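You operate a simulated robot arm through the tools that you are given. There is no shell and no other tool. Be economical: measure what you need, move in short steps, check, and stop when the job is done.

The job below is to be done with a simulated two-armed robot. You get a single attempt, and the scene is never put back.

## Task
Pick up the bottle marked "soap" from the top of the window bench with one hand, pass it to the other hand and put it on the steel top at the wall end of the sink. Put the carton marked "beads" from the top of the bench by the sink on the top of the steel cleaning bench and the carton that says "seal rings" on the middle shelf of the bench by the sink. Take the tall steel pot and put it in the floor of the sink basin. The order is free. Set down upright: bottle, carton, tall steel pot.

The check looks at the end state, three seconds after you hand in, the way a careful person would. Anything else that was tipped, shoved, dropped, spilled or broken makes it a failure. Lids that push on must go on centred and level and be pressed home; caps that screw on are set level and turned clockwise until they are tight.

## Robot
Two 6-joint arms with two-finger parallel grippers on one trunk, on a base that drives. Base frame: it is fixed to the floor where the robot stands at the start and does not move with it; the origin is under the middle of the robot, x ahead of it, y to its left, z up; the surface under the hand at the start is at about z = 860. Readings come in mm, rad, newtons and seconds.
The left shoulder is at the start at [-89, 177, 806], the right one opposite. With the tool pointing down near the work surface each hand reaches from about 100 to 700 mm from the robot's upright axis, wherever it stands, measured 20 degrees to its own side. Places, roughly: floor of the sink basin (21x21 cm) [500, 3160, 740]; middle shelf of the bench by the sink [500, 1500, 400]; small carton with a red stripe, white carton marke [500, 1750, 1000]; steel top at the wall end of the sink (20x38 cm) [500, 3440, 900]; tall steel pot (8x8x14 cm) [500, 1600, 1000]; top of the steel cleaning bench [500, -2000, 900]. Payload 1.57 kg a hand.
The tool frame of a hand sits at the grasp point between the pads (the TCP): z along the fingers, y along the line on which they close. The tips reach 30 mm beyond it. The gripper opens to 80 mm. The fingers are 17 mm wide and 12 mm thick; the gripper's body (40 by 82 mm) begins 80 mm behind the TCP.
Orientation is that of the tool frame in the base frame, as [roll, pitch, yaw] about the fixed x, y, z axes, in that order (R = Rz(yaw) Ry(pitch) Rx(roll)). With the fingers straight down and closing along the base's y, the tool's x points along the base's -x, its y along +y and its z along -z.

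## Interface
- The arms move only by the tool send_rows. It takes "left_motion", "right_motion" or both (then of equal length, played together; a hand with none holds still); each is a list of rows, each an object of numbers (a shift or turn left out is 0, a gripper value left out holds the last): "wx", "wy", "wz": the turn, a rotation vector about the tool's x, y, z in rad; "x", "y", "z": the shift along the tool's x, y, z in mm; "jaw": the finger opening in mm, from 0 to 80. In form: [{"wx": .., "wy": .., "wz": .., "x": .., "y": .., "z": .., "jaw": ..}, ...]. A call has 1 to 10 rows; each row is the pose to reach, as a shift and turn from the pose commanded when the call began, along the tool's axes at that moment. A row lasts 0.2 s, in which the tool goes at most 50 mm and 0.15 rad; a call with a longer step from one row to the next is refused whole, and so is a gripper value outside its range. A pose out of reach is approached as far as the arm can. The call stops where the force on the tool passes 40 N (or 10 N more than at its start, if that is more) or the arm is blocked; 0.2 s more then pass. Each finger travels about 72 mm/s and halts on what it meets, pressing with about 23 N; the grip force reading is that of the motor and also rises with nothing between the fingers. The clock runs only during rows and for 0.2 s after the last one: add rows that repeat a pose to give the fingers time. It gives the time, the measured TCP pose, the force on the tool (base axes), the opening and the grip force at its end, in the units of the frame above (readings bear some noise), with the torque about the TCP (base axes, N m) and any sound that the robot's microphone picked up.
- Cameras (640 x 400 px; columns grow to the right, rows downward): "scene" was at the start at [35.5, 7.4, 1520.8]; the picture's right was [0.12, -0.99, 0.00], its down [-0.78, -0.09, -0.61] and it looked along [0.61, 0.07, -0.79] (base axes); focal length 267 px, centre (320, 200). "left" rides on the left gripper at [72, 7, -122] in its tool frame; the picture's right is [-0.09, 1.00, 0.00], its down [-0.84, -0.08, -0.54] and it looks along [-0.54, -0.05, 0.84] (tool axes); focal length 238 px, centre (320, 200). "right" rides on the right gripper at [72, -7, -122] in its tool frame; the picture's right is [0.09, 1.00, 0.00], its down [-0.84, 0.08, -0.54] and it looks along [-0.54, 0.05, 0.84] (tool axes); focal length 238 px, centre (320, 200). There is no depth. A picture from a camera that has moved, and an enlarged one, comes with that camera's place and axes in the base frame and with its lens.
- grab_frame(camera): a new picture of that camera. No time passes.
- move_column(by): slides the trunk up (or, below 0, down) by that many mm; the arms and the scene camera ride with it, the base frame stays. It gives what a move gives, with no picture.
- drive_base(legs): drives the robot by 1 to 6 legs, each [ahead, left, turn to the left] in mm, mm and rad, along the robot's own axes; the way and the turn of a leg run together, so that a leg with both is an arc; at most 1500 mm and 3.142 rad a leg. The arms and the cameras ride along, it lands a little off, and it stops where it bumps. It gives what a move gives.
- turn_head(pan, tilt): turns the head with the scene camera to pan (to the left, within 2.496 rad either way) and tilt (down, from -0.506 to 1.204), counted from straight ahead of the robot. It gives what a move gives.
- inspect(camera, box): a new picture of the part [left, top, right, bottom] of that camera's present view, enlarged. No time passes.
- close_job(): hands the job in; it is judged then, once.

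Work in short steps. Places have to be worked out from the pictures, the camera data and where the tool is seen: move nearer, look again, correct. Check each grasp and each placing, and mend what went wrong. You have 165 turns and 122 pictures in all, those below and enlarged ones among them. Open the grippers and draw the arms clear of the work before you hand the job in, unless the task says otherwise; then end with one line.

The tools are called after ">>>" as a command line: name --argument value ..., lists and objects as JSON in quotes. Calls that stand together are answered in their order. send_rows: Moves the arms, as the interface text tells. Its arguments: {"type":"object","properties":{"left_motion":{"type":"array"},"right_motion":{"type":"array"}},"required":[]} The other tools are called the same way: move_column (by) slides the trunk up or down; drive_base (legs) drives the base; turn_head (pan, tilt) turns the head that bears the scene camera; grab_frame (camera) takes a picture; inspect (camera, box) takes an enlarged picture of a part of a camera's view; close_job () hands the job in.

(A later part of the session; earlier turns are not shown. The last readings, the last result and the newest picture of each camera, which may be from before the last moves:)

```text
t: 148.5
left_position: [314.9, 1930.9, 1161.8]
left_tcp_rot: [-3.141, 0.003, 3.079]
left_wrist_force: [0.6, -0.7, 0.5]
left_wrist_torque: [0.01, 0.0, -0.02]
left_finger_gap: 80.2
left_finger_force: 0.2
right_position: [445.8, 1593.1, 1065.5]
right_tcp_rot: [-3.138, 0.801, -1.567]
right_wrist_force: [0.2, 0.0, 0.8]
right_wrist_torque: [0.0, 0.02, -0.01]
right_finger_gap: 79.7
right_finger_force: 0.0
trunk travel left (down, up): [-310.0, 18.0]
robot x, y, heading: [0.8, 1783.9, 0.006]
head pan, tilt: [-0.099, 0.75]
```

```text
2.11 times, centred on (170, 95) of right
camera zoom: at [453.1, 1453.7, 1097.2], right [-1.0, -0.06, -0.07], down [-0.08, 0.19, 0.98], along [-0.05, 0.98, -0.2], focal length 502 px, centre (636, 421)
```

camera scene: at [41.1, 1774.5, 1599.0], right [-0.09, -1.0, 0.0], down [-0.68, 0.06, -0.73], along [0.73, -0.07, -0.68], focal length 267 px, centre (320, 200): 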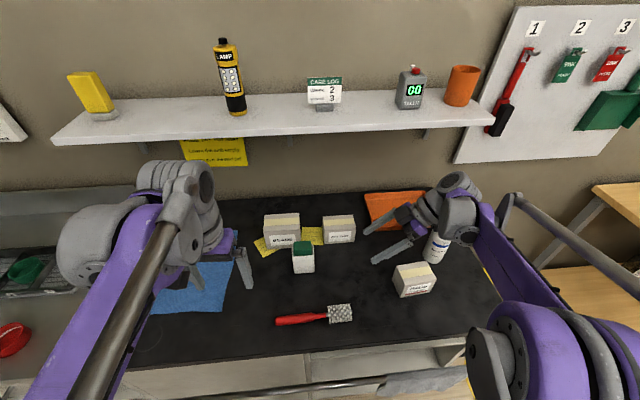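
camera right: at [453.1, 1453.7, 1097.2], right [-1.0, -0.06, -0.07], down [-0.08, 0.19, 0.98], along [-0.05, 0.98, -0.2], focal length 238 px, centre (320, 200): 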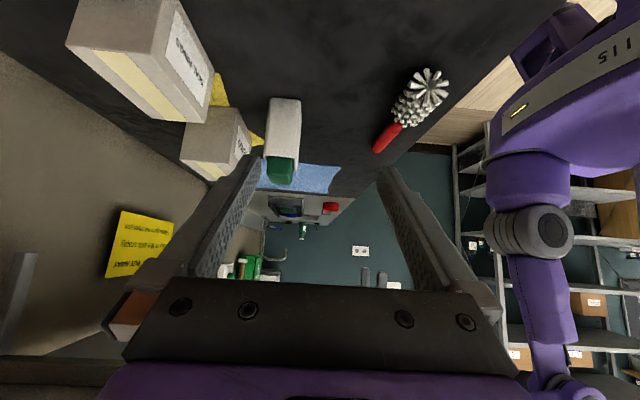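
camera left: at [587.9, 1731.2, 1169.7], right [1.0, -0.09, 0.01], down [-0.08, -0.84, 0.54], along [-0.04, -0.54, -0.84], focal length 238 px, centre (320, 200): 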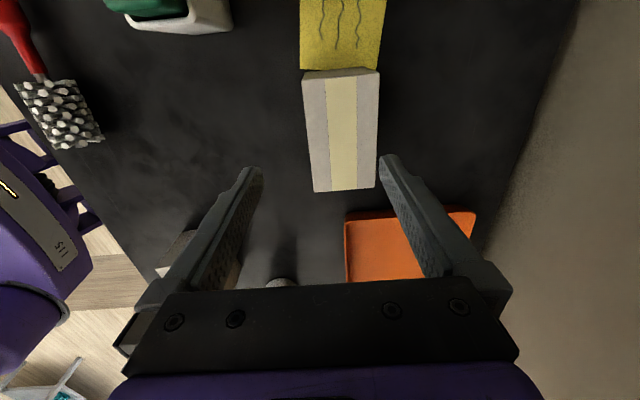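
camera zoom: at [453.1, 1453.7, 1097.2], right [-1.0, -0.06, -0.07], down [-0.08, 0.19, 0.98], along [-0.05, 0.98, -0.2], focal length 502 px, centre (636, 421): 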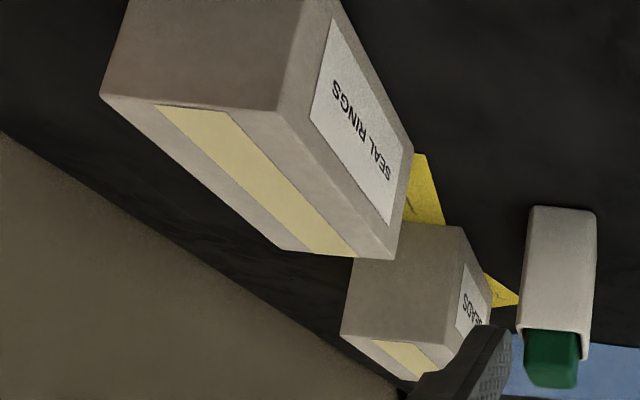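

Carton measured precisely: x 578–637, y 1613–1713, top 965. I move the right hand to (607, 1625, 1030), high and clear of the glove-powder bottle.

>>> send_rows --right_motion '[{"z": 25, "x": 1}, {"z": 47, "x": 3}, {"z": 47, "x": 3, "y": -40}, {"z": 47, "x": 3, "y": -80}, {"z": 47, "x": 3, "y": -120}, {"z": 47, "x": 3, "y": -161}, {"z": 47, "x": 3, "y": -161}]'

>>> grab_frame --camera "right"

>>> grab_frame --camera "scene"

```text
t: 150.1
left_position: [314.9, 1929.7, 1162.5]
left_tcp_rot: [-3.141, 0.001, 3.08]
left_wrist_force: [0.0, 0.5, 0.3]
left_wrist_torque: [-0.03, -0.04, 0.0]
left_finger_gap: 79.8
left_finger_force: 0.1
right_position: [606.2, 1625.8, 1029.8]
right_tcp_rot: [-3.139, 0.799, -1.57]
right_wrist_force: [-0.2, -0.5, 0.6]
right_wrist_torque: [-0.02, -0.02, -0.02]
right_finger_gap: 80.4
right_finger_force: 0.1
trunk travel left (down, up): [-310.0, 18.0]
robot x, y, heading: [-0.6, 1785.6, 0.002]
head pan, tilt: [-0.099, 0.75]
```

```text
61 pictures are left
camera right: at [612.6, 1487.2, 1062.9], right [-1.0, -0.06, -0.07], down [-0.08, 0.19, 0.98], along [-0.05, 0.98, -0.2], focal length 238 px, centre (320, 200)
```

right: 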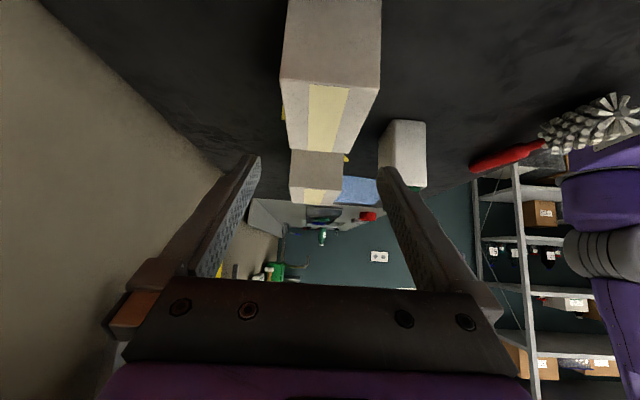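

```text
60 pictures are left
camera scene: at [40.2, 1774.3, 1599.0], right [-0.09, -1.0, 0.0], down [-0.68, 0.06, -0.73], along [0.73, -0.07, -0.68], focal length 267 px, centre (320, 200)
```

scene: 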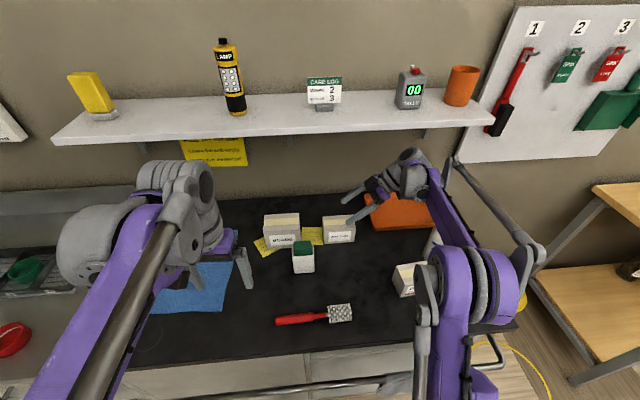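

Centred within 2 mm. I descend diagonally so the fingers straddle the carton.

>>> send_rows --right_motion '[{"x": 12, "y": 1, "z": 22}, {"x": 22, "y": 1, "z": 44}, {"x": 33, "y": 1, "z": 66}, {"x": 44, "y": 1, "z": 87}, {"x": 44, "y": 1, "z": 87}]'

>>> grab_frame --camera "right"

```text
t: 151.3
left_position: [316.2, 1930.7, 1160.7]
left_tcp_rot: [3.139, 0.001, 3.079]
left_wrist_force: [0.7, -1.1, -0.1]
left_wrist_torque: [-0.02, -0.03, 0.01]
left_finger_gap: 79.9
left_finger_force: 0.1
right_position: [605.1, 1654.2, 936.8]
right_tcp_rot: [-3.138, 0.801, -1.57]
right_wrist_force: [-0.5, -0.8, 0.2]
right_wrist_torque: [0.02, 0.0, 0.01]
right_finger_gap: 79.8
right_finger_force: 0.0
trunk travel left (down, up): [-310.0, 18.0]
robot x, y, heading: [-0.9, 1785.1, 0.004]
head pan, tilt: [-0.099, 0.75]
```

```text
59 pictures are left
camera right: at [613.3, 1516.8, 969.9], right [-1.0, -0.06, -0.07], down [-0.08, 0.19, 0.98], along [-0.05, 0.98, -0.2], focal length 238 px, centre (320, 200)
```

right: 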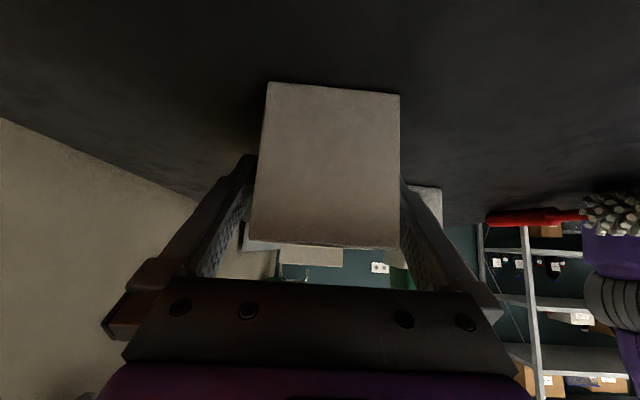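

Straddled well. I close the grip and lift a little.

>>> send_rows --right_motion '[{"jaw": 60}, {"jaw": 45}, {"jaw": 45}, {"jaw": 45}]'

>>> send_rows --right_motion '[{"x": -10, "z": -10}, {"x": -25, "z": -25}, {"x": -43, "z": -42}, {"x": -43, "z": -42}]'

>>> grab_frame --camera "right"

>>> grab_frame --camera "scene"

```text
t: 152.3
left_position: [316.2, 1930.1, 1161.5]
left_tcp_rot: [3.141, -0.001, 3.078]
left_wrist_force: [-0.3, 0.1, 0.1]
left_wrist_torque: [0.01, 0.0, 0.01]
left_finger_gap: 80.0
left_finger_force: 0.0
right_position: [607.7, 1654.4, 938.3]
right_tcp_rot: [-3.138, 0.8, -1.569]
right_wrist_force: [-0.1, 0.1, -0.1]
right_wrist_torque: [0.02, 0.03, -0.01]
right_finger_gap: 59.8
right_finger_force: 22.5
trunk travel left (down, up): [-310.0, 18.0]
robot x, y, heading: [1.2, 1781.6, 0.003]
head pan, tilt: [-0.099, 0.75]
```

```text
t: 153.3
left_position: [316.0, 1929.9, 1162.6]
left_tcp_rot: [3.14, 0.0, 3.079]
left_wrist_force: [-0.2, -0.4, -0.3]
left_wrist_torque: [-0.01, 0.0, 0.02]
left_finger_gap: 79.7
left_finger_force: 0.0
right_position: [607.6, 1654.9, 998.1]
right_tcp_rot: [-3.139, 0.8, -1.569]
right_wrist_force: [-0.3, 0.0, -0.8]
right_wrist_torque: [0.01, 0.01, 0.03]
right_finger_gap: 59.7
right_finger_force: 22.6
trunk travel left (down, up): [-310.0, 18.0]
robot x, y, heading: [0.7, 1785.4, 0.007]
head pan, tilt: [-0.099, 0.75]
```

```text
58 pictures are left
camera right: at [614.0, 1516.3, 1030.8], right [-1.0, -0.06, -0.07], down [-0.08, 0.19, 0.98], along [-0.05, 0.98, -0.2], focal length 238 px, centre (320, 200)
```

right: 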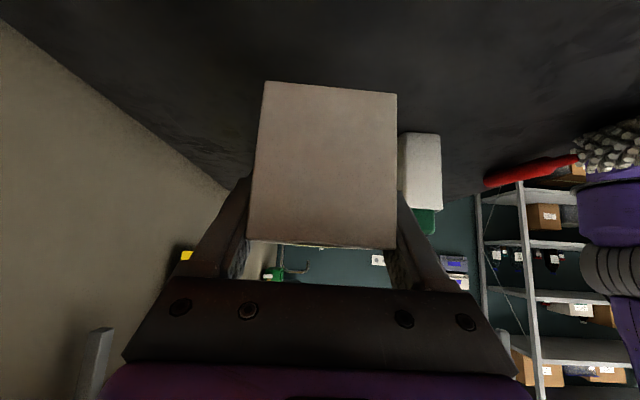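

```text
57 pictures are left
camera scene: at [41.7, 1773.9, 1599.0], right [-0.09, -1.0, 0.0], down [-0.68, 0.06, -0.73], along [0.73, -0.07, -0.68], focal length 267 px, centre (320, 200)
```

scene: 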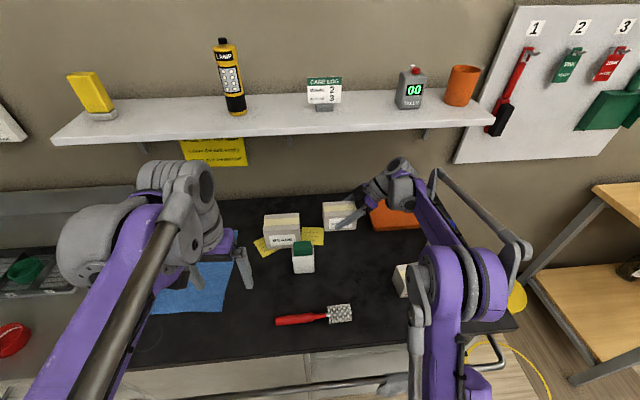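

The carton is held, long axis along y, bottom ≈38 below the TCP. I draw the hand back and up, then back the base off.

>>> send_rows --right_motion '[{"y": 40}, {"y": 85}, {"y": 130}, {"y": 175}, {"y": 220}, {"y": 255, "x": -20, "z": -20}, {"y": 255, "x": -43, "z": -42}]'

>>> drive_base --legs '[[-500, 0, 0]]'

>>> send_rows --right_motion '[{"wx": 0.1, "wz": 0.097}, {"wx": 0.2, "wz": 0.194}, {"wx": 0.3, "wz": 0.291}, {"wx": 0.4, "wz": 0.388}, {"wx": 0.5, "wz": 0.485}, {"wx": 0.6, "wz": 0.582}, {"wx": 0.7, "wz": 0.68}, {"wx": 0.8, "wz": 0.778}, {"wx": 0.9, "wz": 0.875}, {"wx": 1.0, "wz": 0.972}]'

>>> grab_frame --camera "scene"

```text
t: 154.9
left_position: [317.3, 1931.0, 1160.9]
left_tcp_rot: [3.14, 0.0, 3.079]
left_wrist_force: [1.2, -0.4, -0.2]
left_wrist_torque: [-0.02, -0.02, -0.01]
left_finger_gap: 80.0
left_finger_force: 0.0
right_position: [350.0, 1656.0, 1057.1]
right_tcp_rot: [-3.139, 0.801, -1.57]
right_wrist_force: [0.5, 1.1, -2.4]
right_wrist_torque: [-0.05, 0.01, -0.04]
right_finger_gap: 59.7
right_finger_force: 23.3
trunk travel left (down, up): [-310.0, 18.0]
robot x, y, heading: [2.0, 1782.2, -0.002]
head pan, tilt: [-0.099, 0.75]
```

```text
t: 157.9
left_position: [-185.6, 1926.8, 1160.4]
left_tcp_rot: [3.141, 0.0, 3.077]
left_wrist_force: [0.5, 0.2, -0.4]
left_wrist_torque: [0.0, 0.01, -0.01]
left_finger_gap: 80.0
left_finger_force: 0.1
right_position: [-151.2, 1653.5, 1057.8]
right_tcp_rot: [-3.139, 0.798, -1.573]
right_wrist_force: [1.1, -0.8, -1.7]
right_wrist_torque: [-0.03, -0.01, -0.01]
right_finger_gap: 60.0
right_finger_force: 23.3
trunk travel left (down, up): [-310.0, 18.0]
robot x, y, heading: [-503.6, 1780.2, 0.002]
head pan, tilt: [-0.099, 0.75]
```

```text
t: 160.1
left_position: [-184.9, 1926.4, 1161.6]
left_tcp_rot: [3.141, -0.001, 3.078]
left_wrist_force: [-0.2, 0.5, -0.6]
left_wrist_torque: [0.0, 0.01, -0.01]
left_finger_gap: 79.8
left_finger_force: 0.1
right_position: [-151.4, 1654.5, 1057.0]
right_tcp_rot: [3.142, 0.803, -2.968]
right_wrist_force: [-0.2, -0.1, -1.1]
right_wrist_torque: [0.0, 0.03, 0.01]
right_finger_gap: 59.9
right_finger_force: 22.6
trunk travel left (down, up): [-310.0, 18.0]
robot x, y, heading: [-500.1, 1781.4, 0.002]
head pan, tilt: [-0.099, 0.75]
```

```text
56 pictures are left
camera scene: at [-460.4, 1771.9, 1599.0], right [-0.1, -1.0, 0.0], down [-0.68, 0.07, -0.73], along [0.73, -0.07, -0.68], focal length 267 px, centre (320, 200)
```

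scene: 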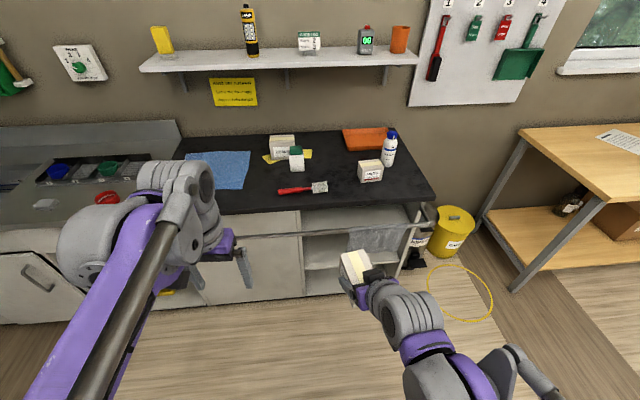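

The carton now points along x. I finish the turn, lower the trunk, and look level at the shelves.

>>> send_rows --right_motion '[{"wx": 0.06, "wz": 0.06}, {"wx": 0.124, "wz": 0.121}, {"wx": 0.124, "wz": 0.121}]'

>>> move_column --by -300

>>> turn_head --pan -0.2 --tilt 0.65

>>> grab_frame --camera "scene"

>>> grab_frame --camera "right"

```text
t: 160.9
left_position: [-186.0, 1925.7, 1161.8]
left_tcp_rot: [3.14, -0.001, 3.078]
left_wrist_force: [-1.0, 0.7, 0.5]
left_wrist_torque: [-0.01, -0.01, -0.03]
left_finger_gap: 79.7
left_finger_force: 0.2
right_position: [-151.9, 1652.6, 1056.5]
right_tcp_rot: [3.141, 0.8, -3.14]
right_wrist_force: [-0.6, 0.2, -0.9]
right_wrist_torque: [0.03, 0.01, -0.03]
right_finger_gap: 59.6
right_finger_force: 22.8
trunk travel left (down, up): [-310.0, 18.0]
robot x, y, heading: [-501.1, 1783.3, 0.006]
head pan, tilt: [-0.099, 0.75]
```

```text
t: 163.9
left_position: [-185.3, 1927.8, 861.7]
left_tcp_rot: [-3.141, 0.003, 3.077]
left_wrist_force: [0.1, 0.6, 0.0]
left_wrist_torque: [0.02, 0.01, 0.01]
left_finger_gap: 79.9
left_finger_force: 0.1
right_position: [-151.0, 1652.6, 756.9]
right_tcp_rot: [3.139, 0.802, -3.141]
right_wrist_force: [0.0, -0.5, -0.4]
right_wrist_torque: [0.02, 0.01, 0.0]
right_finger_gap: 59.7
right_finger_force: 22.8
trunk travel left (down, up): [-10.0, 318.0]
robot x, y, heading: [-498.7, 1779.9, 0.002]
head pan, tilt: [-0.099, 0.75]
```

```text
t: 164.6
left_position: [-185.1, 1927.2, 862.3]
left_tcp_rot: [-3.141, 0.0, 3.077]
left_wrist_force: [-0.2, -1.0, -0.4]
left_wrist_torque: [0.0, -0.01, -0.01]
left_finger_gap: 80.0
left_finger_force: 0.1
right_position: [-151.8, 1654.6, 757.8]
right_tcp_rot: [3.14, 0.802, 3.139]
right_wrist_force: [0.5, 0.1, -1.3]
right_wrist_torque: [-0.01, 0.01, -0.01]
right_finger_gap: 59.7
right_finger_force: 23.4
trunk travel left (down, up): [-10.0, 318.0]
robot x, y, heading: [-500.8, 1784.8, 0.001]
head pan, tilt: [-0.201, 0.649]
```

```text
55 pictures are left
camera scene: at [-406.4, 1763.2, 1297.8], right [-0.2, -0.98, 0.0], down [-0.59, 0.12, -0.8], along [0.78, -0.16, -0.6], focal length 267 px, centre (320, 200)
```

scene: 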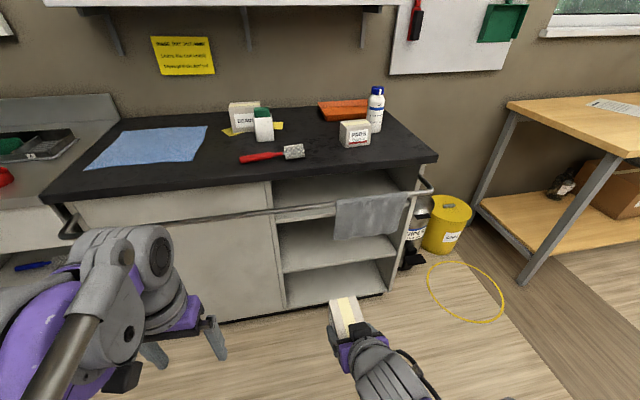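

```text
54 pictures are left
camera right: at [-289.2, 1646.2, 789.3], right [-0.06, 1.0, -0.07], down [0.19, 0.08, 0.98], along [0.98, 0.05, -0.2], focal length 238 px, centre (320, 200)
```

right: 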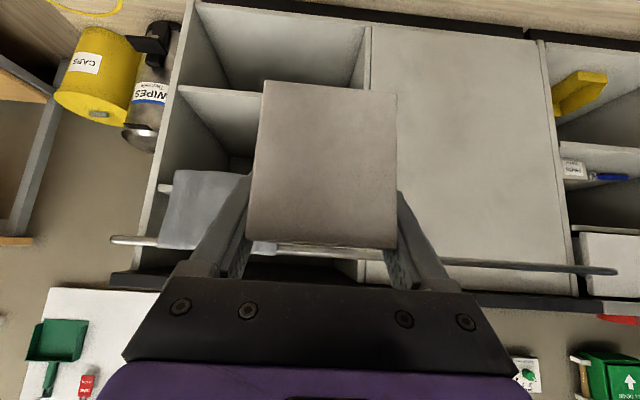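

>>> inspect --camera "scene" --box '[250, 150, 450, 320]'

```text
2.35 times, centred on (350, 235) of scene
camera zoom: at [-406.4, 1763.2, 1297.8], right [-0.2, -0.98, 0.0], down [-0.59, 0.12, -0.8], along [0.78, -0.16, -0.6], focal length 627 px, centre (249, 118)
```

zoom: 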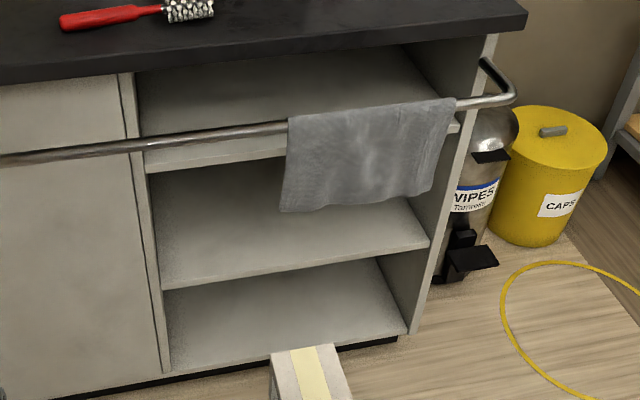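

Middle shelf: front edge x≈300, top z≈415, space up to ≈680; rail at (214, z≈799), towel y 1345–1590 down to z≈640. I extend and lower the right hand in the free space first to TCP z≈465.

>>> send_rows --right_motion '[{"x": 9, "z": 33}, {"x": 19, "z": 66}, {"x": 28, "z": 98}, {"x": 37, "z": 131}, {"x": 46, "z": 164}, {"x": 56, "z": 197}, {"x": 65, "z": 230}, {"x": 74, "z": 262}, {"x": 83, "z": 295}, {"x": 92, "z": 325}]'

>>> turn_head --pan -0.25 --tilt 0.85

>>> grab_frame --camera "scene"

>>> grab_frame --camera "right"

```text
t: 166.8
left_position: [-184.3, 1927.1, 861.5]
left_tcp_rot: [3.141, 0.0, 3.076]
left_wrist_force: [0.2, -0.9, 0.5]
left_wrist_torque: [-0.02, 0.0, -0.02]
left_finger_gap: 80.0
left_finger_force: 0.1
right_position: [16.4, 1653.3, 464.3]
right_tcp_rot: [3.139, 0.802, -3.141]
right_wrist_force: [0.7, 0.3, -0.5]
right_wrist_torque: [0.02, -0.01, 0.0]
right_finger_gap: 59.6
right_finger_force: 22.9
trunk travel left (down, up): [-10.0, 318.0]
robot x, y, heading: [-504.4, 1781.4, 0.001]
head pan, tilt: [-0.201, 0.649]
```

```text
t: 167.5
left_position: [-184.4, 1927.6, 861.8]
left_tcp_rot: [-3.141, -0.001, 3.078]
left_wrist_force: [-0.8, 0.2, -0.4]
left_wrist_torque: [0.01, 0.01, -0.01]
left_finger_gap: 79.9
left_finger_force: 0.1
right_position: [16.3, 1654.0, 466.6]
right_tcp_rot: [3.14, 0.8, -3.141]
right_wrist_force: [0.2, 0.2, -1.6]
right_wrist_torque: [-0.01, 0.03, 0.02]
right_finger_gap: 59.7
right_finger_force: 23.1
trunk travel left (down, up): [-10.0, 318.0]
robot x, y, heading: [-502.3, 1779.2, 0.007]
head pan, tilt: [-0.25, 0.85]
```

```text
52 pictures are left
camera scene: at [-415.7, 1761.2, 1281.3], right [-0.24, -0.97, 0.0], down [-0.73, 0.18, -0.66], along [0.64, -0.16, -0.75], focal length 267 px, centre (320, 200)
```

scene: 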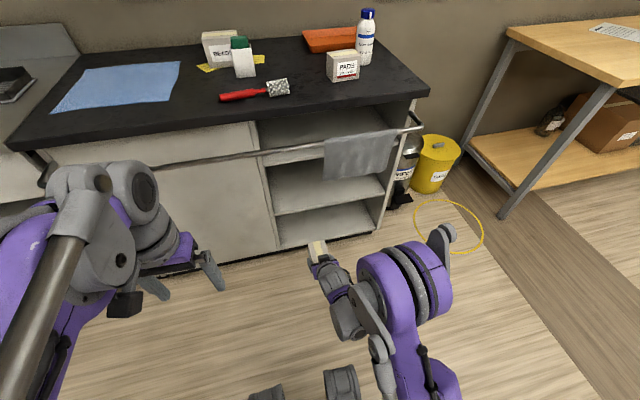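

```text
51 pictures are left
camera right: at [-120.6, 1646.0, 497.6], right [-0.06, 1.0, -0.07], down [0.19, 0.08, 0.98], along [0.98, 0.05, -0.2], focal length 238 px, centre (320, 200)
```

right: 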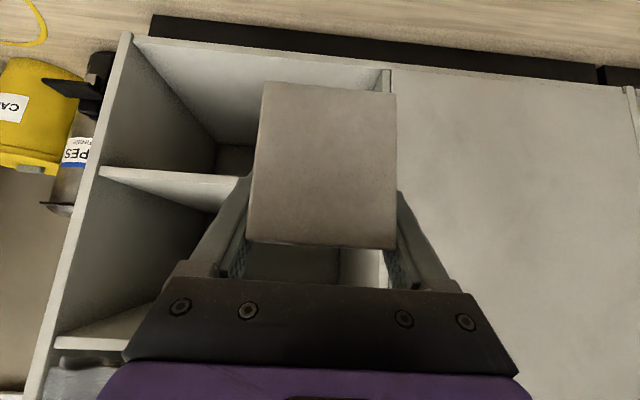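

The shelf top is probably 395–418. To keep elbow and forearm away from rail and towel, I extend the arm further forward before driving in, and I'll enter at y≈1695.

>>> send_rows --right_motion '[{"x": -21, "z": 21}, {"x": -42, "z": 43}, {"x": -63, "z": 65}, {"x": -84, "z": 86}, {"x": -84, "z": 86}]'

>>> grab_frame --camera "scene"

```text
t: 168.7
left_position: [-185.2, 1926.1, 861.5]
left_tcp_rot: [3.141, 0.001, 3.077]
left_wrist_force: [1.2, -0.7, -0.9]
left_wrist_torque: [-0.02, 0.02, -0.03]
left_finger_gap: 80.0
left_finger_force: 0.0
right_position: [137.9, 1654.2, 464.5]
right_tcp_rot: [3.139, 0.801, -3.141]
right_wrist_force: [-0.6, -0.2, -0.5]
right_wrist_torque: [0.03, 0.0, 0.01]
right_finger_gap: 59.5
right_finger_force: 23.6
trunk travel left (down, up): [-10.0, 318.0]
robot x, y, heading: [-499.7, 1781.9, 0.004]
head pan, tilt: [-0.25, 0.85]
```

```text
50 pictures are left
camera scene: at [-415.7, 1761.2, 1281.3], right [-0.24, -0.97, 0.0], down [-0.73, 0.18, -0.66], along [0.64, -0.16, -0.75], focal length 267 px, centre (320, 200)
```

scene: 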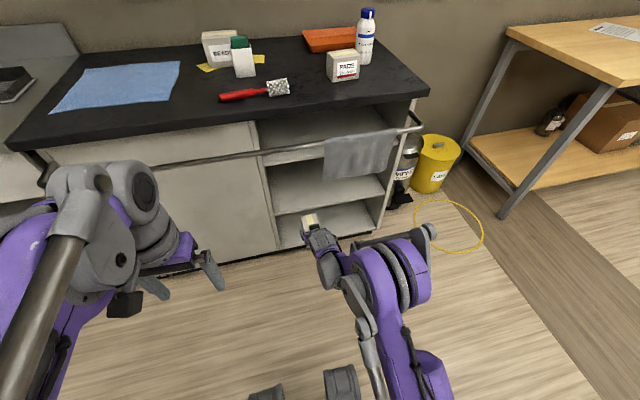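

Elbow stays ~380 mm behind the hand, clear of the rail. I raise 15 mm, shift left 40, and drive in 200 first.

>>> send_rows --right_motion '[{"x": -11, "z": -10}, {"x": -11, "z": -10}]'

>>> drive_base --legs '[[0, 42, 0], [150, 0, 0]]'

>>> grab_frame --camera "right"

>>> grab_frame --camera "scene"

```text
t: 169.3
left_position: [-185.3, 1927.4, 861.2]
left_tcp_rot: [-3.141, 0.0, 3.077]
left_wrist_force: [-0.3, 1.0, 0.4]
left_wrist_torque: [-0.04, -0.03, 0.01]
left_finger_gap: 79.8
left_finger_force: 0.2
right_position: [137.4, 1655.5, 481.6]
right_tcp_rot: [3.139, 0.802, -3.141]
right_wrist_force: [0.1, -0.8, -1.0]
right_wrist_torque: [0.0, 0.04, -0.02]
right_finger_gap: 60.0
right_finger_force: 23.2
trunk travel left (down, up): [-10.0, 318.0]
robot x, y, heading: [-502.3, 1781.4, 0.005]
head pan, tilt: [-0.25, 0.85]
```

```text
t: 171.3
left_position: [-38.2, 1968.6, 860.6]
left_tcp_rot: [3.141, 0.001, 3.076]
left_wrist_force: [0.0, -0.2, -0.1]
left_wrist_torque: [0.01, 0.0, -0.04]
left_finger_gap: 79.9
left_finger_force: 0.0
right_position: [283.3, 1697.0, 480.6]
right_tcp_rot: [3.138, 0.802, 3.139]
right_wrist_force: [-0.6, 0.6, -1.7]
right_wrist_torque: [-0.02, 0.03, 0.01]
right_finger_gap: 59.8
right_finger_force: 23.0
trunk travel left (down, up): [-10.0, 318.0]
robot x, y, heading: [-354.4, 1824.0, 0.0]
head pan, tilt: [-0.25, 0.85]
```

```text
49 pictures are left
camera right: at [146.4, 1689.3, 512.4], right [-0.06, 1.0, -0.07], down [0.19, 0.08, 0.98], along [0.98, 0.05, -0.2], focal length 238 px, centre (320, 200)
```

right: 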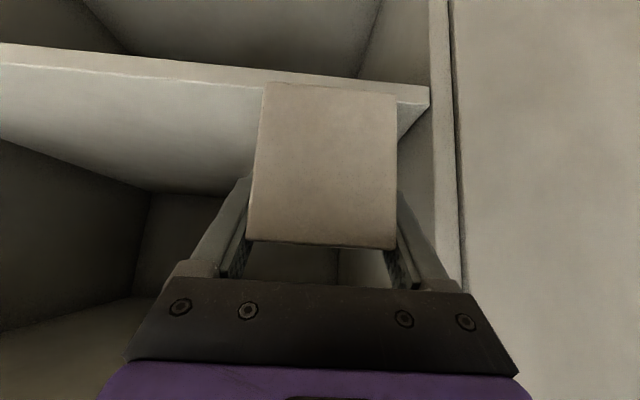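

```text
48 pictures are left
camera scene: at [-268.7, 1803.6, 1281.2], right [-0.25, -0.97, 0.0], down [-0.73, 0.18, -0.66], along [0.64, -0.16, -0.75], focal length 267 px, centre (320, 200)
```

scene: 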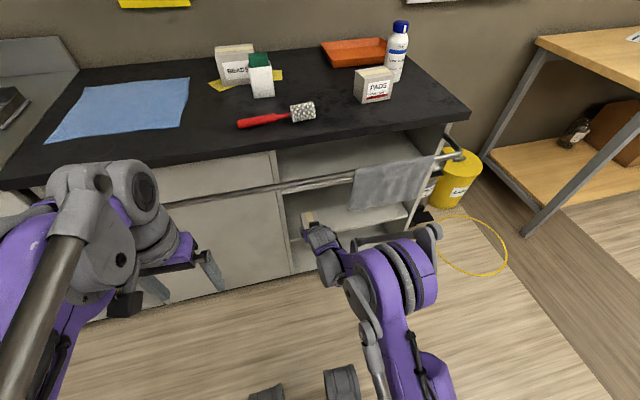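

Shelf lip top reads ≈402 and the left partition is at y≈1774; the carton is centred at 1697. I lower 18 mm to keep the wrist under the upper shelf, then drive in 115.

>>> send_rows --right_motion '[{"x": 13, "z": 12}, {"x": 13, "z": 12}]'

>>> drive_base --legs '[[115, 0, 0]]'

>>> grab_frame --camera "right"

>>> grab_frame --camera "scene"

```text
t: 171.9
left_position: [-38.0, 1970.3, 862.0]
left_tcp_rot: [3.141, 0.0, 3.078]
left_wrist_force: [0.3, 0.0, -0.3]
left_wrist_torque: [0.0, 0.02, 0.02]
left_finger_gap: 79.9
left_finger_force: 0.0
right_position: [284.1, 1697.7, 464.0]
right_tcp_rot: [3.14, 0.802, 3.141]
right_wrist_force: [0.1, -1.0, -0.4]
right_wrist_torque: [-0.02, 0.03, 0.03]
right_finger_gap: 59.7
right_finger_force: 23.1
trunk travel left (down, up): [-10.0, 318.0]
robot x, y, heading: [-357.8, 1822.7, 0.001]
head pan, tilt: [-0.25, 0.85]
```

```text
t: 173.1
left_position: [74.5, 1970.2, 860.4]
left_tcp_rot: [3.14, -0.002, 3.077]
left_wrist_force: [-0.2, 0.0, -1.1]
left_wrist_torque: [0.0, 0.02, -0.01]
left_finger_gap: 80.0
left_finger_force: 0.1
right_position: [397.0, 1696.9, 463.9]
right_tcp_rot: [3.141, 0.8, -3.141]
right_wrist_force: [-0.6, -0.3, -1.0]
right_wrist_torque: [-0.01, -0.01, 0.0]
right_finger_gap: 59.6
right_finger_force: 23.0
trunk travel left (down, up): [-10.0, 318.0]
robot x, y, heading: [-243.8, 1823.1, 0.002]
head pan, tilt: [-0.25, 0.85]
```

```text
47 pictures are left
camera right: at [259.7, 1690.6, 495.2], right [-0.07, 1.0, -0.07], down [0.19, 0.08, 0.98], along [0.98, 0.05, -0.2], focal length 238 px, centre (320, 200)
```

right: 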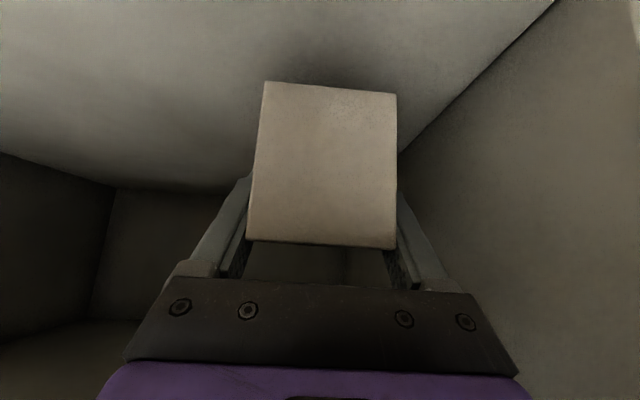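

```text
46 pictures are left
camera scene: at [-155.1, 1804.0, 1281.2], right [-0.24, -0.97, 0.0], down [-0.73, 0.18, -0.66], along [0.64, -0.16, -0.75], focal length 267 px, centre (320, 200)
```

scene: 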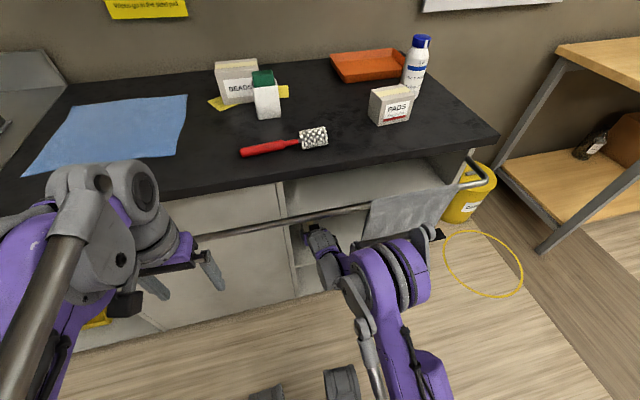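

Inside the shelf, nothing touched. I lower gently: 16 mm, then 2 mm steps to contact.

>>> send_rows --right_motion '[{"x": 6, "z": 5.5}, {"x": 11.5, "z": 11}, {"x": 13, "z": 12.5}, {"x": 14.5, "z": 14}, {"x": 16, "z": 15.5}, {"x": 17.5, "z": 17}, {"x": 19, "z": 18.5}, {"x": 20.5, "z": 20}]'

```text
t: 174.9
left_position: [74.8, 1969.8, 861.2]
left_tcp_rot: [3.141, 0.002, 3.077]
left_wrist_force: [-1.0, -0.2, -0.2]
left_wrist_torque: [0.0, -0.03, -0.01]
left_finger_gap: 79.9
left_finger_force: 0.1
right_position: [396.7, 1698.3, 435.6]
right_tcp_rot: [-3.141, 0.805, -3.14]
right_wrist_force: [0.1, -0.5, 1.7]
right_wrist_torque: [-0.1, -0.19, -0.02]
right_finger_gap: 59.7
right_finger_force: 23.3
trunk travel left (down, up): [-10.0, 318.0]
robot x, y, heading: [-240.5, 1823.3, 0.001]
head pan, tilt: [-0.25, 0.85]
```

Light contact starts. I go 2.5 mm more.

>>> send_rows --right_motion '[{"x": 0.8, "z": 0.8}, {"x": 1.8, "z": 1.8}, {"x": 1.8, "z": 1.8}]'

>>> grab_frame --camera "right"

```text
t: 175.7
left_position: [73.3, 1971.7, 861.7]
left_tcp_rot: [3.141, 0.003, 3.077]
left_wrist_force: [0.4, -0.2, 0.4]
left_wrist_torque: [0.04, -0.02, 0.0]
left_finger_gap: 79.9
left_finger_force: 0.1
right_position: [397.2, 1698.6, 434.2]
right_tcp_rot: [3.141, 0.804, -3.141]
right_wrist_force: [-0.2, 0.3, 23.5]
right_wrist_torque: [0.04, 0.2, 0.05]
right_finger_gap: 59.9
right_finger_force: 23.2
trunk travel left (down, up): [-10.0, 318.0]
robot x, y, heading: [-242.4, 1822.3, 0.008]
head pan, tilt: [-0.25, 0.85]
```

```text
45 pictures are left
camera right: at [259.1, 1690.9, 465.7], right [-0.07, 1.0, -0.07], down [0.19, 0.08, 0.98], along [0.98, 0.05, -0.19], focal length 238 px, centre (320, 200)
```

right: 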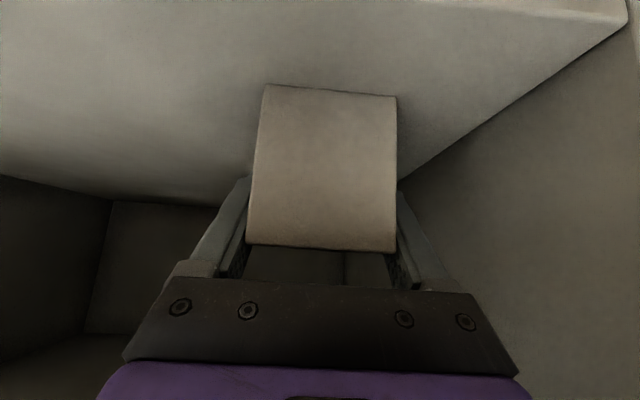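

Seated with 23 N. I open the fingers and back the hand straight out.

>>> send_rows --right_motion '[{"jaw": 80}, {"jaw": 80}, {"jaw": 80}, {"x": 3, "z": -12}, {"x": 10, "z": -28}, {"x": 24, "z": -50}, {"x": 45, "z": -72}, {"x": 45, "z": -72}]'

>>> grab_frame --camera "right"

```text
t: 177.5
left_position: [74.6, 1970.4, 861.5]
left_tcp_rot: [3.141, 0.0, 3.078]
left_wrist_force: [-0.3, 0.8, 0.8]
left_wrist_torque: [0.0, -0.01, 0.01]
left_finger_gap: 79.9
left_finger_force: 0.1
right_position: [311.8, 1699.9, 450.5]
right_tcp_rot: [3.14, 0.801, 3.141]
right_wrist_force: [0.1, -0.8, 0.4]
right_wrist_torque: [0.03, 0.03, -0.05]
right_finger_gap: 79.7
right_finger_force: 0.0
trunk travel left (down, up): [-10.0, 318.0]
robot x, y, heading: [-242.2, 1824.1, 0.004]
head pan, tilt: [-0.25, 0.85]
```

```text
44 pictures are left
camera right: at [175.3, 1691.4, 481.9], right [-0.07, 1.0, -0.07], down [0.19, 0.08, 0.98], along [0.98, 0.05, -0.2], focal length 238 px, centre (320, 200)
```

right: 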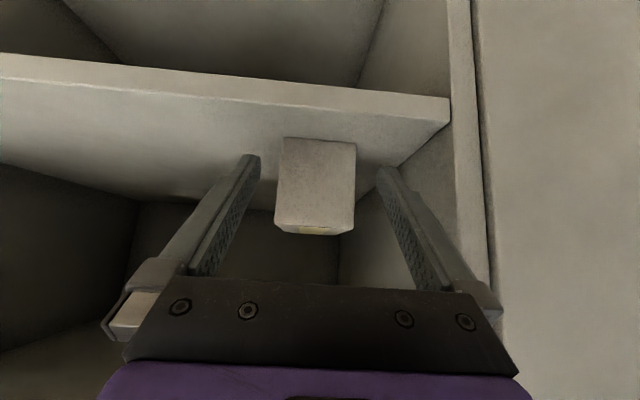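

The seal-rings carton stands on the middle shelf. I back the base off, raise the trunk again, and swing the right hand back to point +y for the beads carton.

>>> drive_base --legs '[[-300, 0, 0]]'

>>> move_column --by 300

>>> send_rows --right_motion '[{"x": -13, "z": -35}, {"x": -26, "z": -70}, {"x": -39, "z": -105}, {"x": -52, "z": -140}, {"x": -75, "z": -170}, {"x": -100, "z": -200}, {"x": -130, "z": -230}, {"x": -160, "z": -260}, {"x": -190, "z": -285}, {"x": -210, "z": -300}]'

>>> grab_frame --camera "scene"

```text
t: 179.6
left_position: [-226.0, 1967.5, 861.5]
left_tcp_rot: [3.141, 0.001, 3.075]
left_wrist_force: [0.2, 0.3, 0.2]
left_wrist_torque: [0.01, 0.0, -0.01]
left_finger_gap: 79.8
left_finger_force: 0.1
right_position: [11.2, 1696.8, 449.6]
right_tcp_rot: [3.14, 0.802, 3.137]
right_wrist_force: [-0.1, 0.7, 0.1]
right_wrist_torque: [0.0, 0.01, 0.01]
right_finger_gap: 80.0
right_finger_force: 0.0
trunk travel left (down, up): [-10.0, 318.0]
robot x, y, heading: [-541.6, 1825.9, -0.004]
head pan, tilt: [-0.25, 0.85]
```

```text
t: 182.6
left_position: [-226.5, 1968.0, 1161.0]
left_tcp_rot: [-3.141, 0.002, 3.075]
left_wrist_force: [-0.5, 0.7, 0.1]
left_wrist_torque: [0.02, 0.0, 0.0]
left_finger_gap: 80.0
left_finger_force: 0.0
right_position: [10.9, 1697.1, 749.8]
right_tcp_rot: [3.138, 0.8, 3.138]
right_wrist_force: [0.2, 0.1, 0.2]
right_wrist_torque: [-0.04, -0.03, 0.05]
right_finger_gap: 80.0
right_finger_force: 0.0
trunk travel left (down, up): [-310.0, 18.0]
robot x, y, heading: [-544.4, 1823.2, -0.0]
head pan, tilt: [-0.25, 0.85]
```

```text
t: 184.8
left_position: [-225.3, 1968.4, 1161.1]
left_tcp_rot: [3.141, 0.003, 3.074]
left_wrist_force: [-1.3, -0.2, -0.3]
left_wrist_torque: [0.01, -0.03, -0.03]
left_finger_gap: 79.9
left_finger_force: 0.0
right_position: [-58.5, 1698.7, 1109.1]
right_tcp_rot: [3.14, 0.802, 3.138]
right_wrist_force: [-0.6, 0.3, 1.0]
right_wrist_torque: [0.0, 0.02, -0.02]
right_finger_gap: 79.9
right_finger_force: 0.1
trunk travel left (down, up): [-310.0, 18.0]
robot x, y, heading: [-543.1, 1822.6, -0.008]
head pan, tilt: [-0.25, 0.85]
```

```text
43 pictures are left
camera scene: at [-508.4, 1803.5, 1591.0], right [-0.25, -0.97, 0.0], down [-0.73, 0.19, -0.66], along [0.64, -0.16, -0.75], focal length 267 px, centre (320, 200)
```

scene: 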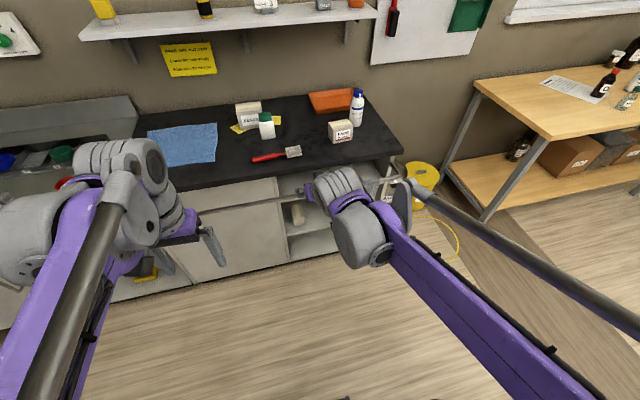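

I swing the right hand 90° to point +y.

>>> send_rows --right_motion '[{"wx": -0.104, "wz": -0.101}, {"wx": -0.208, "wz": -0.202}, {"wx": -0.312, "wz": -0.303}, {"wx": -0.416, "wz": -0.404}, {"wx": -0.52, "wz": -0.505}, {"wx": -0.624, "wz": -0.606}, {"wx": -0.728, "wz": -0.707}, {"wx": -0.832, "wz": -0.809}, {"wx": -0.936, "wz": -0.91}, {"wx": -1.04, "wz": -1.011}]'

>>> drive_base --legs '[[0, 100, 0], [540, 0, 0]]'

>>> grab_frame --camera "right"

>>> grab_frame --camera "scene"

```text
t: 187.0
left_position: [-225.2, 1968.3, 1162.1]
left_tcp_rot: [-3.141, 0.0, 3.074]
left_wrist_force: [0.3, 0.6, 0.5]
left_wrist_torque: [0.04, 0.03, 0.01]
left_finger_gap: 79.6
left_finger_force: 0.0
right_position: [-56.0, 1696.9, 1109.1]
right_tcp_rot: [-3.139, 0.801, -1.69]
right_wrist_force: [0.0, -0.7, 0.1]
right_wrist_torque: [-0.04, 0.02, 0.05]
right_finger_gap: 79.9
right_finger_force: 0.0
trunk travel left (down, up): [-310.0, 18.0]
robot x, y, heading: [-544.8, 1825.3, -0.001]
head pan, tilt: [-0.25, 0.85]
```

```text
t: 191.2
left_position: [311.1, 2066.4, 1162.0]
left_tcp_rot: [-3.14, 0.001, 3.075]
left_wrist_force: [-0.5, 0.7, 0.5]
left_wrist_torque: [-0.04, -0.04, 0.01]
left_finger_gap: 79.7
left_finger_force: 0.0
right_position: [478.8, 1796.2, 1109.0]
right_tcp_rot: [-3.138, 0.799, -1.691]
right_wrist_force: [-0.3, 0.0, -0.1]
right_wrist_torque: [-0.02, -0.01, 0.0]
right_finger_gap: 79.8
right_finger_force: 0.1
trunk travel left (down, up): [-310.0, 18.0]
robot x, y, heading: [-8.1, 1923.5, 0.0]
head pan, tilt: [-0.25, 0.85]
```

```text
42 pictures are left
camera right: at [469.2, 1658.0, 1141.5], right [-1.0, 0.06, -0.07], down [-0.06, 0.2, 0.98], along [0.07, 0.98, -0.2], focal length 238 px, centre (320, 200)
```

right: 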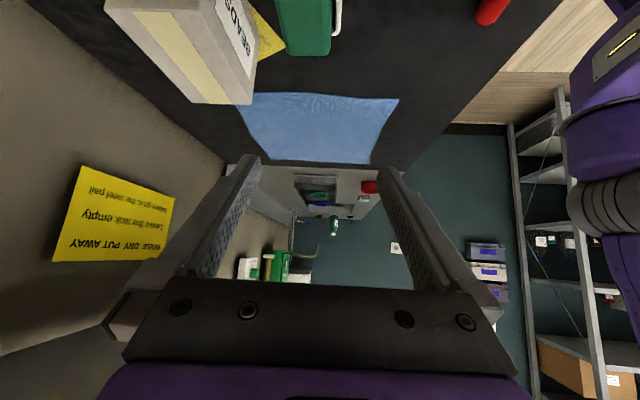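

```text
41 pictures are left
camera scene: at [28.3, 1902.5, 1590.9], right [-0.25, -0.97, 0.0], down [-0.73, 0.19, -0.66], along [0.64, -0.16, -0.75], focal length 267 px, centre (320, 200)
```

scene: 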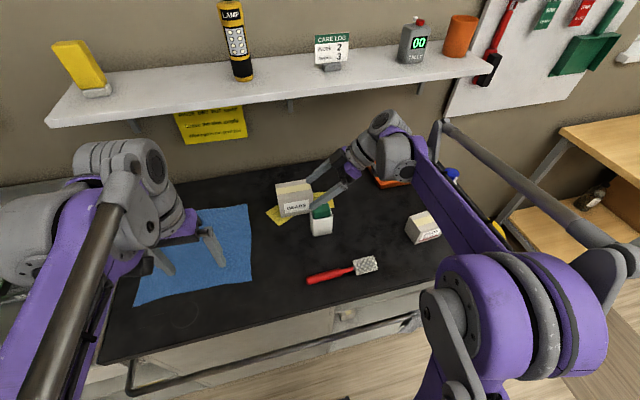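

I straighten the hand and move it 110 mm in −y, then look at the beads carton.

>>> send_rows --right_motion '[{"x": 26, "z": -26, "wx": -0.043, "wz": -0.042}, {"x": 52, "z": -52, "wx": -0.086, "wz": -0.084}, {"x": 77, "z": -79, "wx": -0.086, "wz": -0.084}, {"x": 77, "z": -79, "wx": -0.086, "wz": -0.084}]'

>>> grab_frame --camera "right"

>>> inspect --camera "right" --box '[90, 0, 370, 160]'

```text
t: 192.2
left_position: [310.5, 2067.7, 1161.5]
left_tcp_rot: [3.141, 0.002, 3.073]
left_wrist_force: [-0.3, -0.9, 0.6]
left_wrist_torque: [-0.07, -0.02, -0.02]
left_finger_gap: 80.0
left_finger_force: 0.0
right_position: [467.7, 1686.2, 1110.6]
right_tcp_rot: [-3.138, 0.8, -1.571]
right_wrist_force: [-0.6, -0.7, -0.4]
right_wrist_torque: [0.0, -0.01, 0.0]
right_finger_gap: 79.9
right_finger_force: 0.0
trunk travel left (down, up): [-310.0, 18.0]
robot x, y, heading: [-7.4, 1928.9, 0.002]
head pan, tilt: [-0.25, 0.85]
```

```text
40 pictures are left
camera right: at [473.8, 1547.0, 1142.4], right [-1.0, -0.06, -0.07], down [-0.08, 0.19, 0.98], along [-0.05, 0.98, -0.2], focal length 238 px, centre (320, 200)
```

right: 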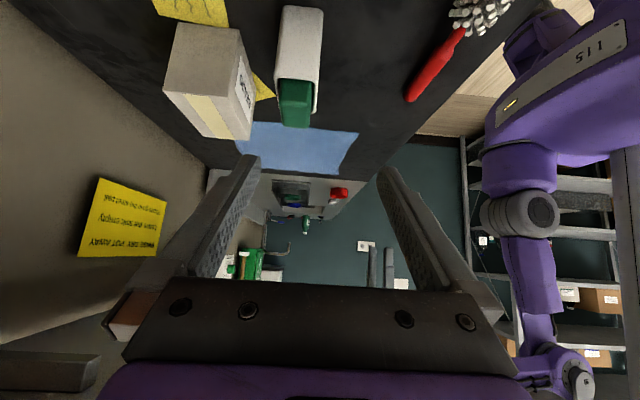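

```text
2.29 times, centred on (230, 80) of right
camera zoom: at [473.8, 1547.0, 1142.4], right [-1.0, -0.06, -0.07], down [-0.08, 0.19, 0.98], along [-0.05, 0.98, -0.2], focal length 545 px, centre (526, 474)
```

zoom: 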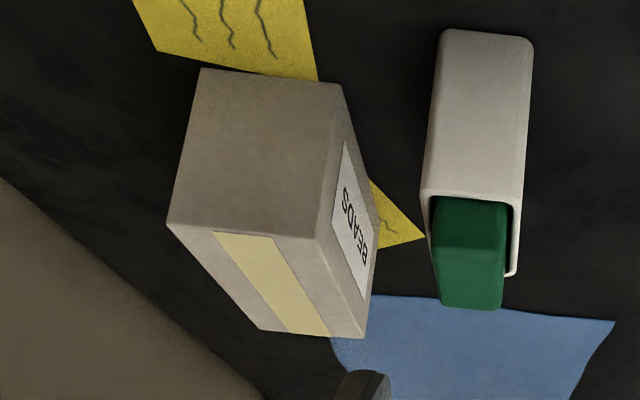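

Beads carton: x 571–640, y 1786–1894, top 988 — fits the jaw with 5 mm to spare each side. I lower to z≈1030 at y≈1700 and move under the wall shelf to x≈605.

>>> send_rows --right_motion '[{"x": 24, "z": 33}, {"x": 48, "z": 66}, {"x": 48, "z": 66, "y": -45}, {"x": 48, "z": 66, "y": -90}, {"x": 48, "z": 66, "y": -138}, {"x": 48, "z": 66, "y": -138}]'

>>> grab_frame --camera "right"

```text
t: 193.6
left_position: [310.2, 2067.6, 1161.7]
left_tcp_rot: [-3.14, 0.002, 3.072]
left_wrist_force: [0.0, 0.6, 0.0]
left_wrist_torque: [0.0, 0.0, 0.02]
left_finger_gap: 79.8
left_finger_force: 0.1
right_position: [602.6, 1697.1, 1029.8]
right_tcp_rot: [-3.136, 0.797, -1.57]
right_wrist_force: [-0.8, -0.5, -0.8]
right_wrist_torque: [-0.03, 0.02, -0.02]
right_finger_gap: 80.1
right_finger_force: 0.2
trunk travel left (down, up): [-310.0, 18.0]
robot x, y, heading: [-4.5, 1922.6, -0.0]
head pan, tilt: [-0.25, 0.85]
```

```text
38 pictures are left
camera right: at [609.4, 1559.7, 1061.2], right [-1.0, -0.06, -0.07], down [-0.08, 0.19, 0.98], along [-0.05, 0.98, -0.2], focal length 238 px, centre (320, 200)
```

right: 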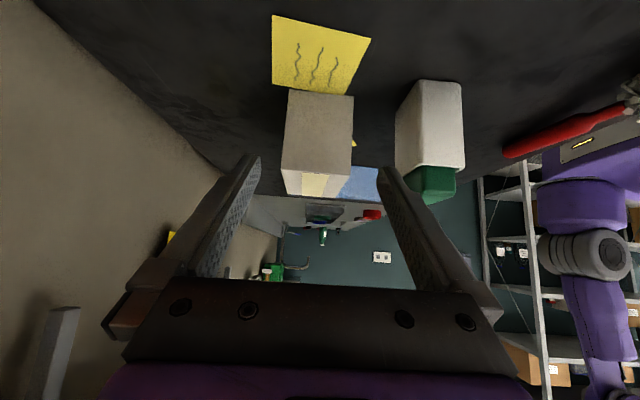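

Carton centre reads x≈604; I'm at 602.6. I approach halfway and check the straddle.

>>> send_rows --right_motion '[{"x": -16, "z": 17, "y": -1}, {"x": -32, "z": 34, "y": -1.5}, {"x": -32, "z": 64, "y": -1.5}, {"x": -32, "z": 90, "y": -1.5}, {"x": -32, "z": 90, "y": -1.5}]'

>>> grab_frame --camera "right"

```text
t: 194.8
left_position: [311.9, 2067.6, 1161.1]
left_tcp_rot: [-3.141, 0.003, 3.074]
left_wrist_force: [-0.3, -0.2, 0.6]
left_wrist_torque: [0.01, -0.02, 0.01]
left_finger_gap: 80.0
left_finger_force: 0.0
right_position: [604.7, 1787.6, 988.4]
right_tcp_rot: [-3.137, 0.802, -1.571]
right_wrist_force: [0.4, 0.4, -0.3]
right_wrist_torque: [-0.02, 0.01, -0.03]
right_finger_gap: 79.9
right_finger_force: 0.1
trunk travel left (down, up): [-310.0, 18.0]
robot x, y, heading: [-6.1, 1920.7, 0.003]
head pan, tilt: [-0.25, 0.85]
```

```text
37 pictures are left
camera right: at [611.9, 1648.7, 1020.4], right [-1.0, -0.06, -0.07], down [-0.08, 0.19, 0.98], along [-0.05, 0.98, -0.2], focal length 238 px, centre (320, 200)
```

right: 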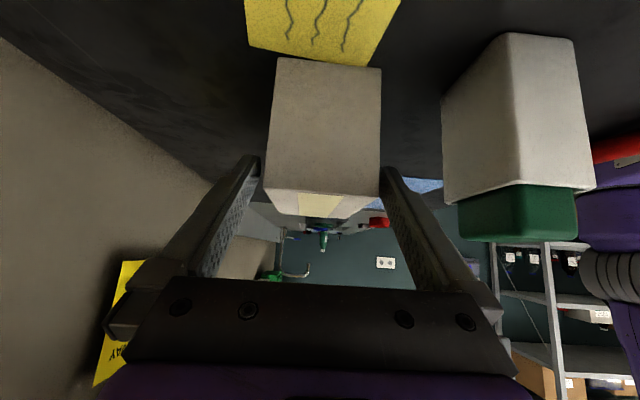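

Margins: ~8 mm on the back side, ~4 mm on the front. I shift 2 mm toward −x and advance 58 mm along the tool.

>>> send_rows --right_motion '[{"y": 2}, {"y": 2, "z": 20}, {"y": 2, "z": 40}, {"y": 2, "z": 58}, {"y": 2, "z": 58}]'

>>> grab_frame --camera "right"

```text
t: 196.0
left_position: [310.5, 2067.8, 1160.7]
left_tcp_rot: [3.141, 0.001, 3.073]
left_wrist_force: [0.3, 0.7, -0.1]
left_wrist_torque: [-0.01, 0.01, 0.0]
left_finger_gap: 80.0
left_finger_force: 0.1
right_position: [602.5, 1828.2, 949.6]
right_tcp_rot: [-3.139, 0.802, -1.571]
right_wrist_force: [0.1, -0.3, 0.1]
right_wrist_torque: [0.03, -0.01, 0.0]
right_finger_gap: 79.9
right_finger_force: 0.0
trunk travel left (down, up): [-310.0, 18.0]
robot x, y, heading: [-8.6, 1923.6, -0.0]
head pan, tilt: [-0.25, 0.85]
```

```text
36 pictures are left
camera right: at [610.2, 1689.9, 981.2], right [-1.0, -0.06, -0.07], down [-0.08, 0.19, 0.98], along [-0.05, 0.98, -0.2], focal length 238 px, centre (320, 200)
```

right: 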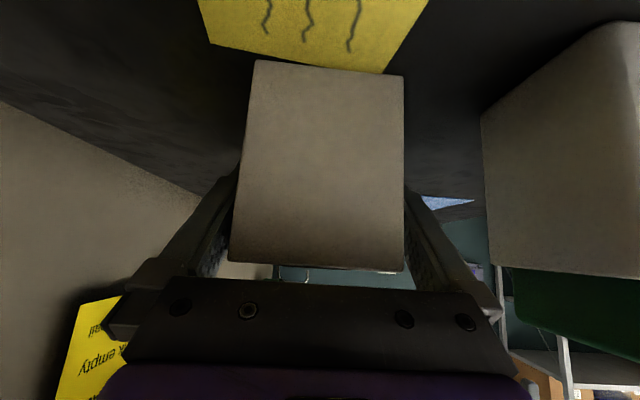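

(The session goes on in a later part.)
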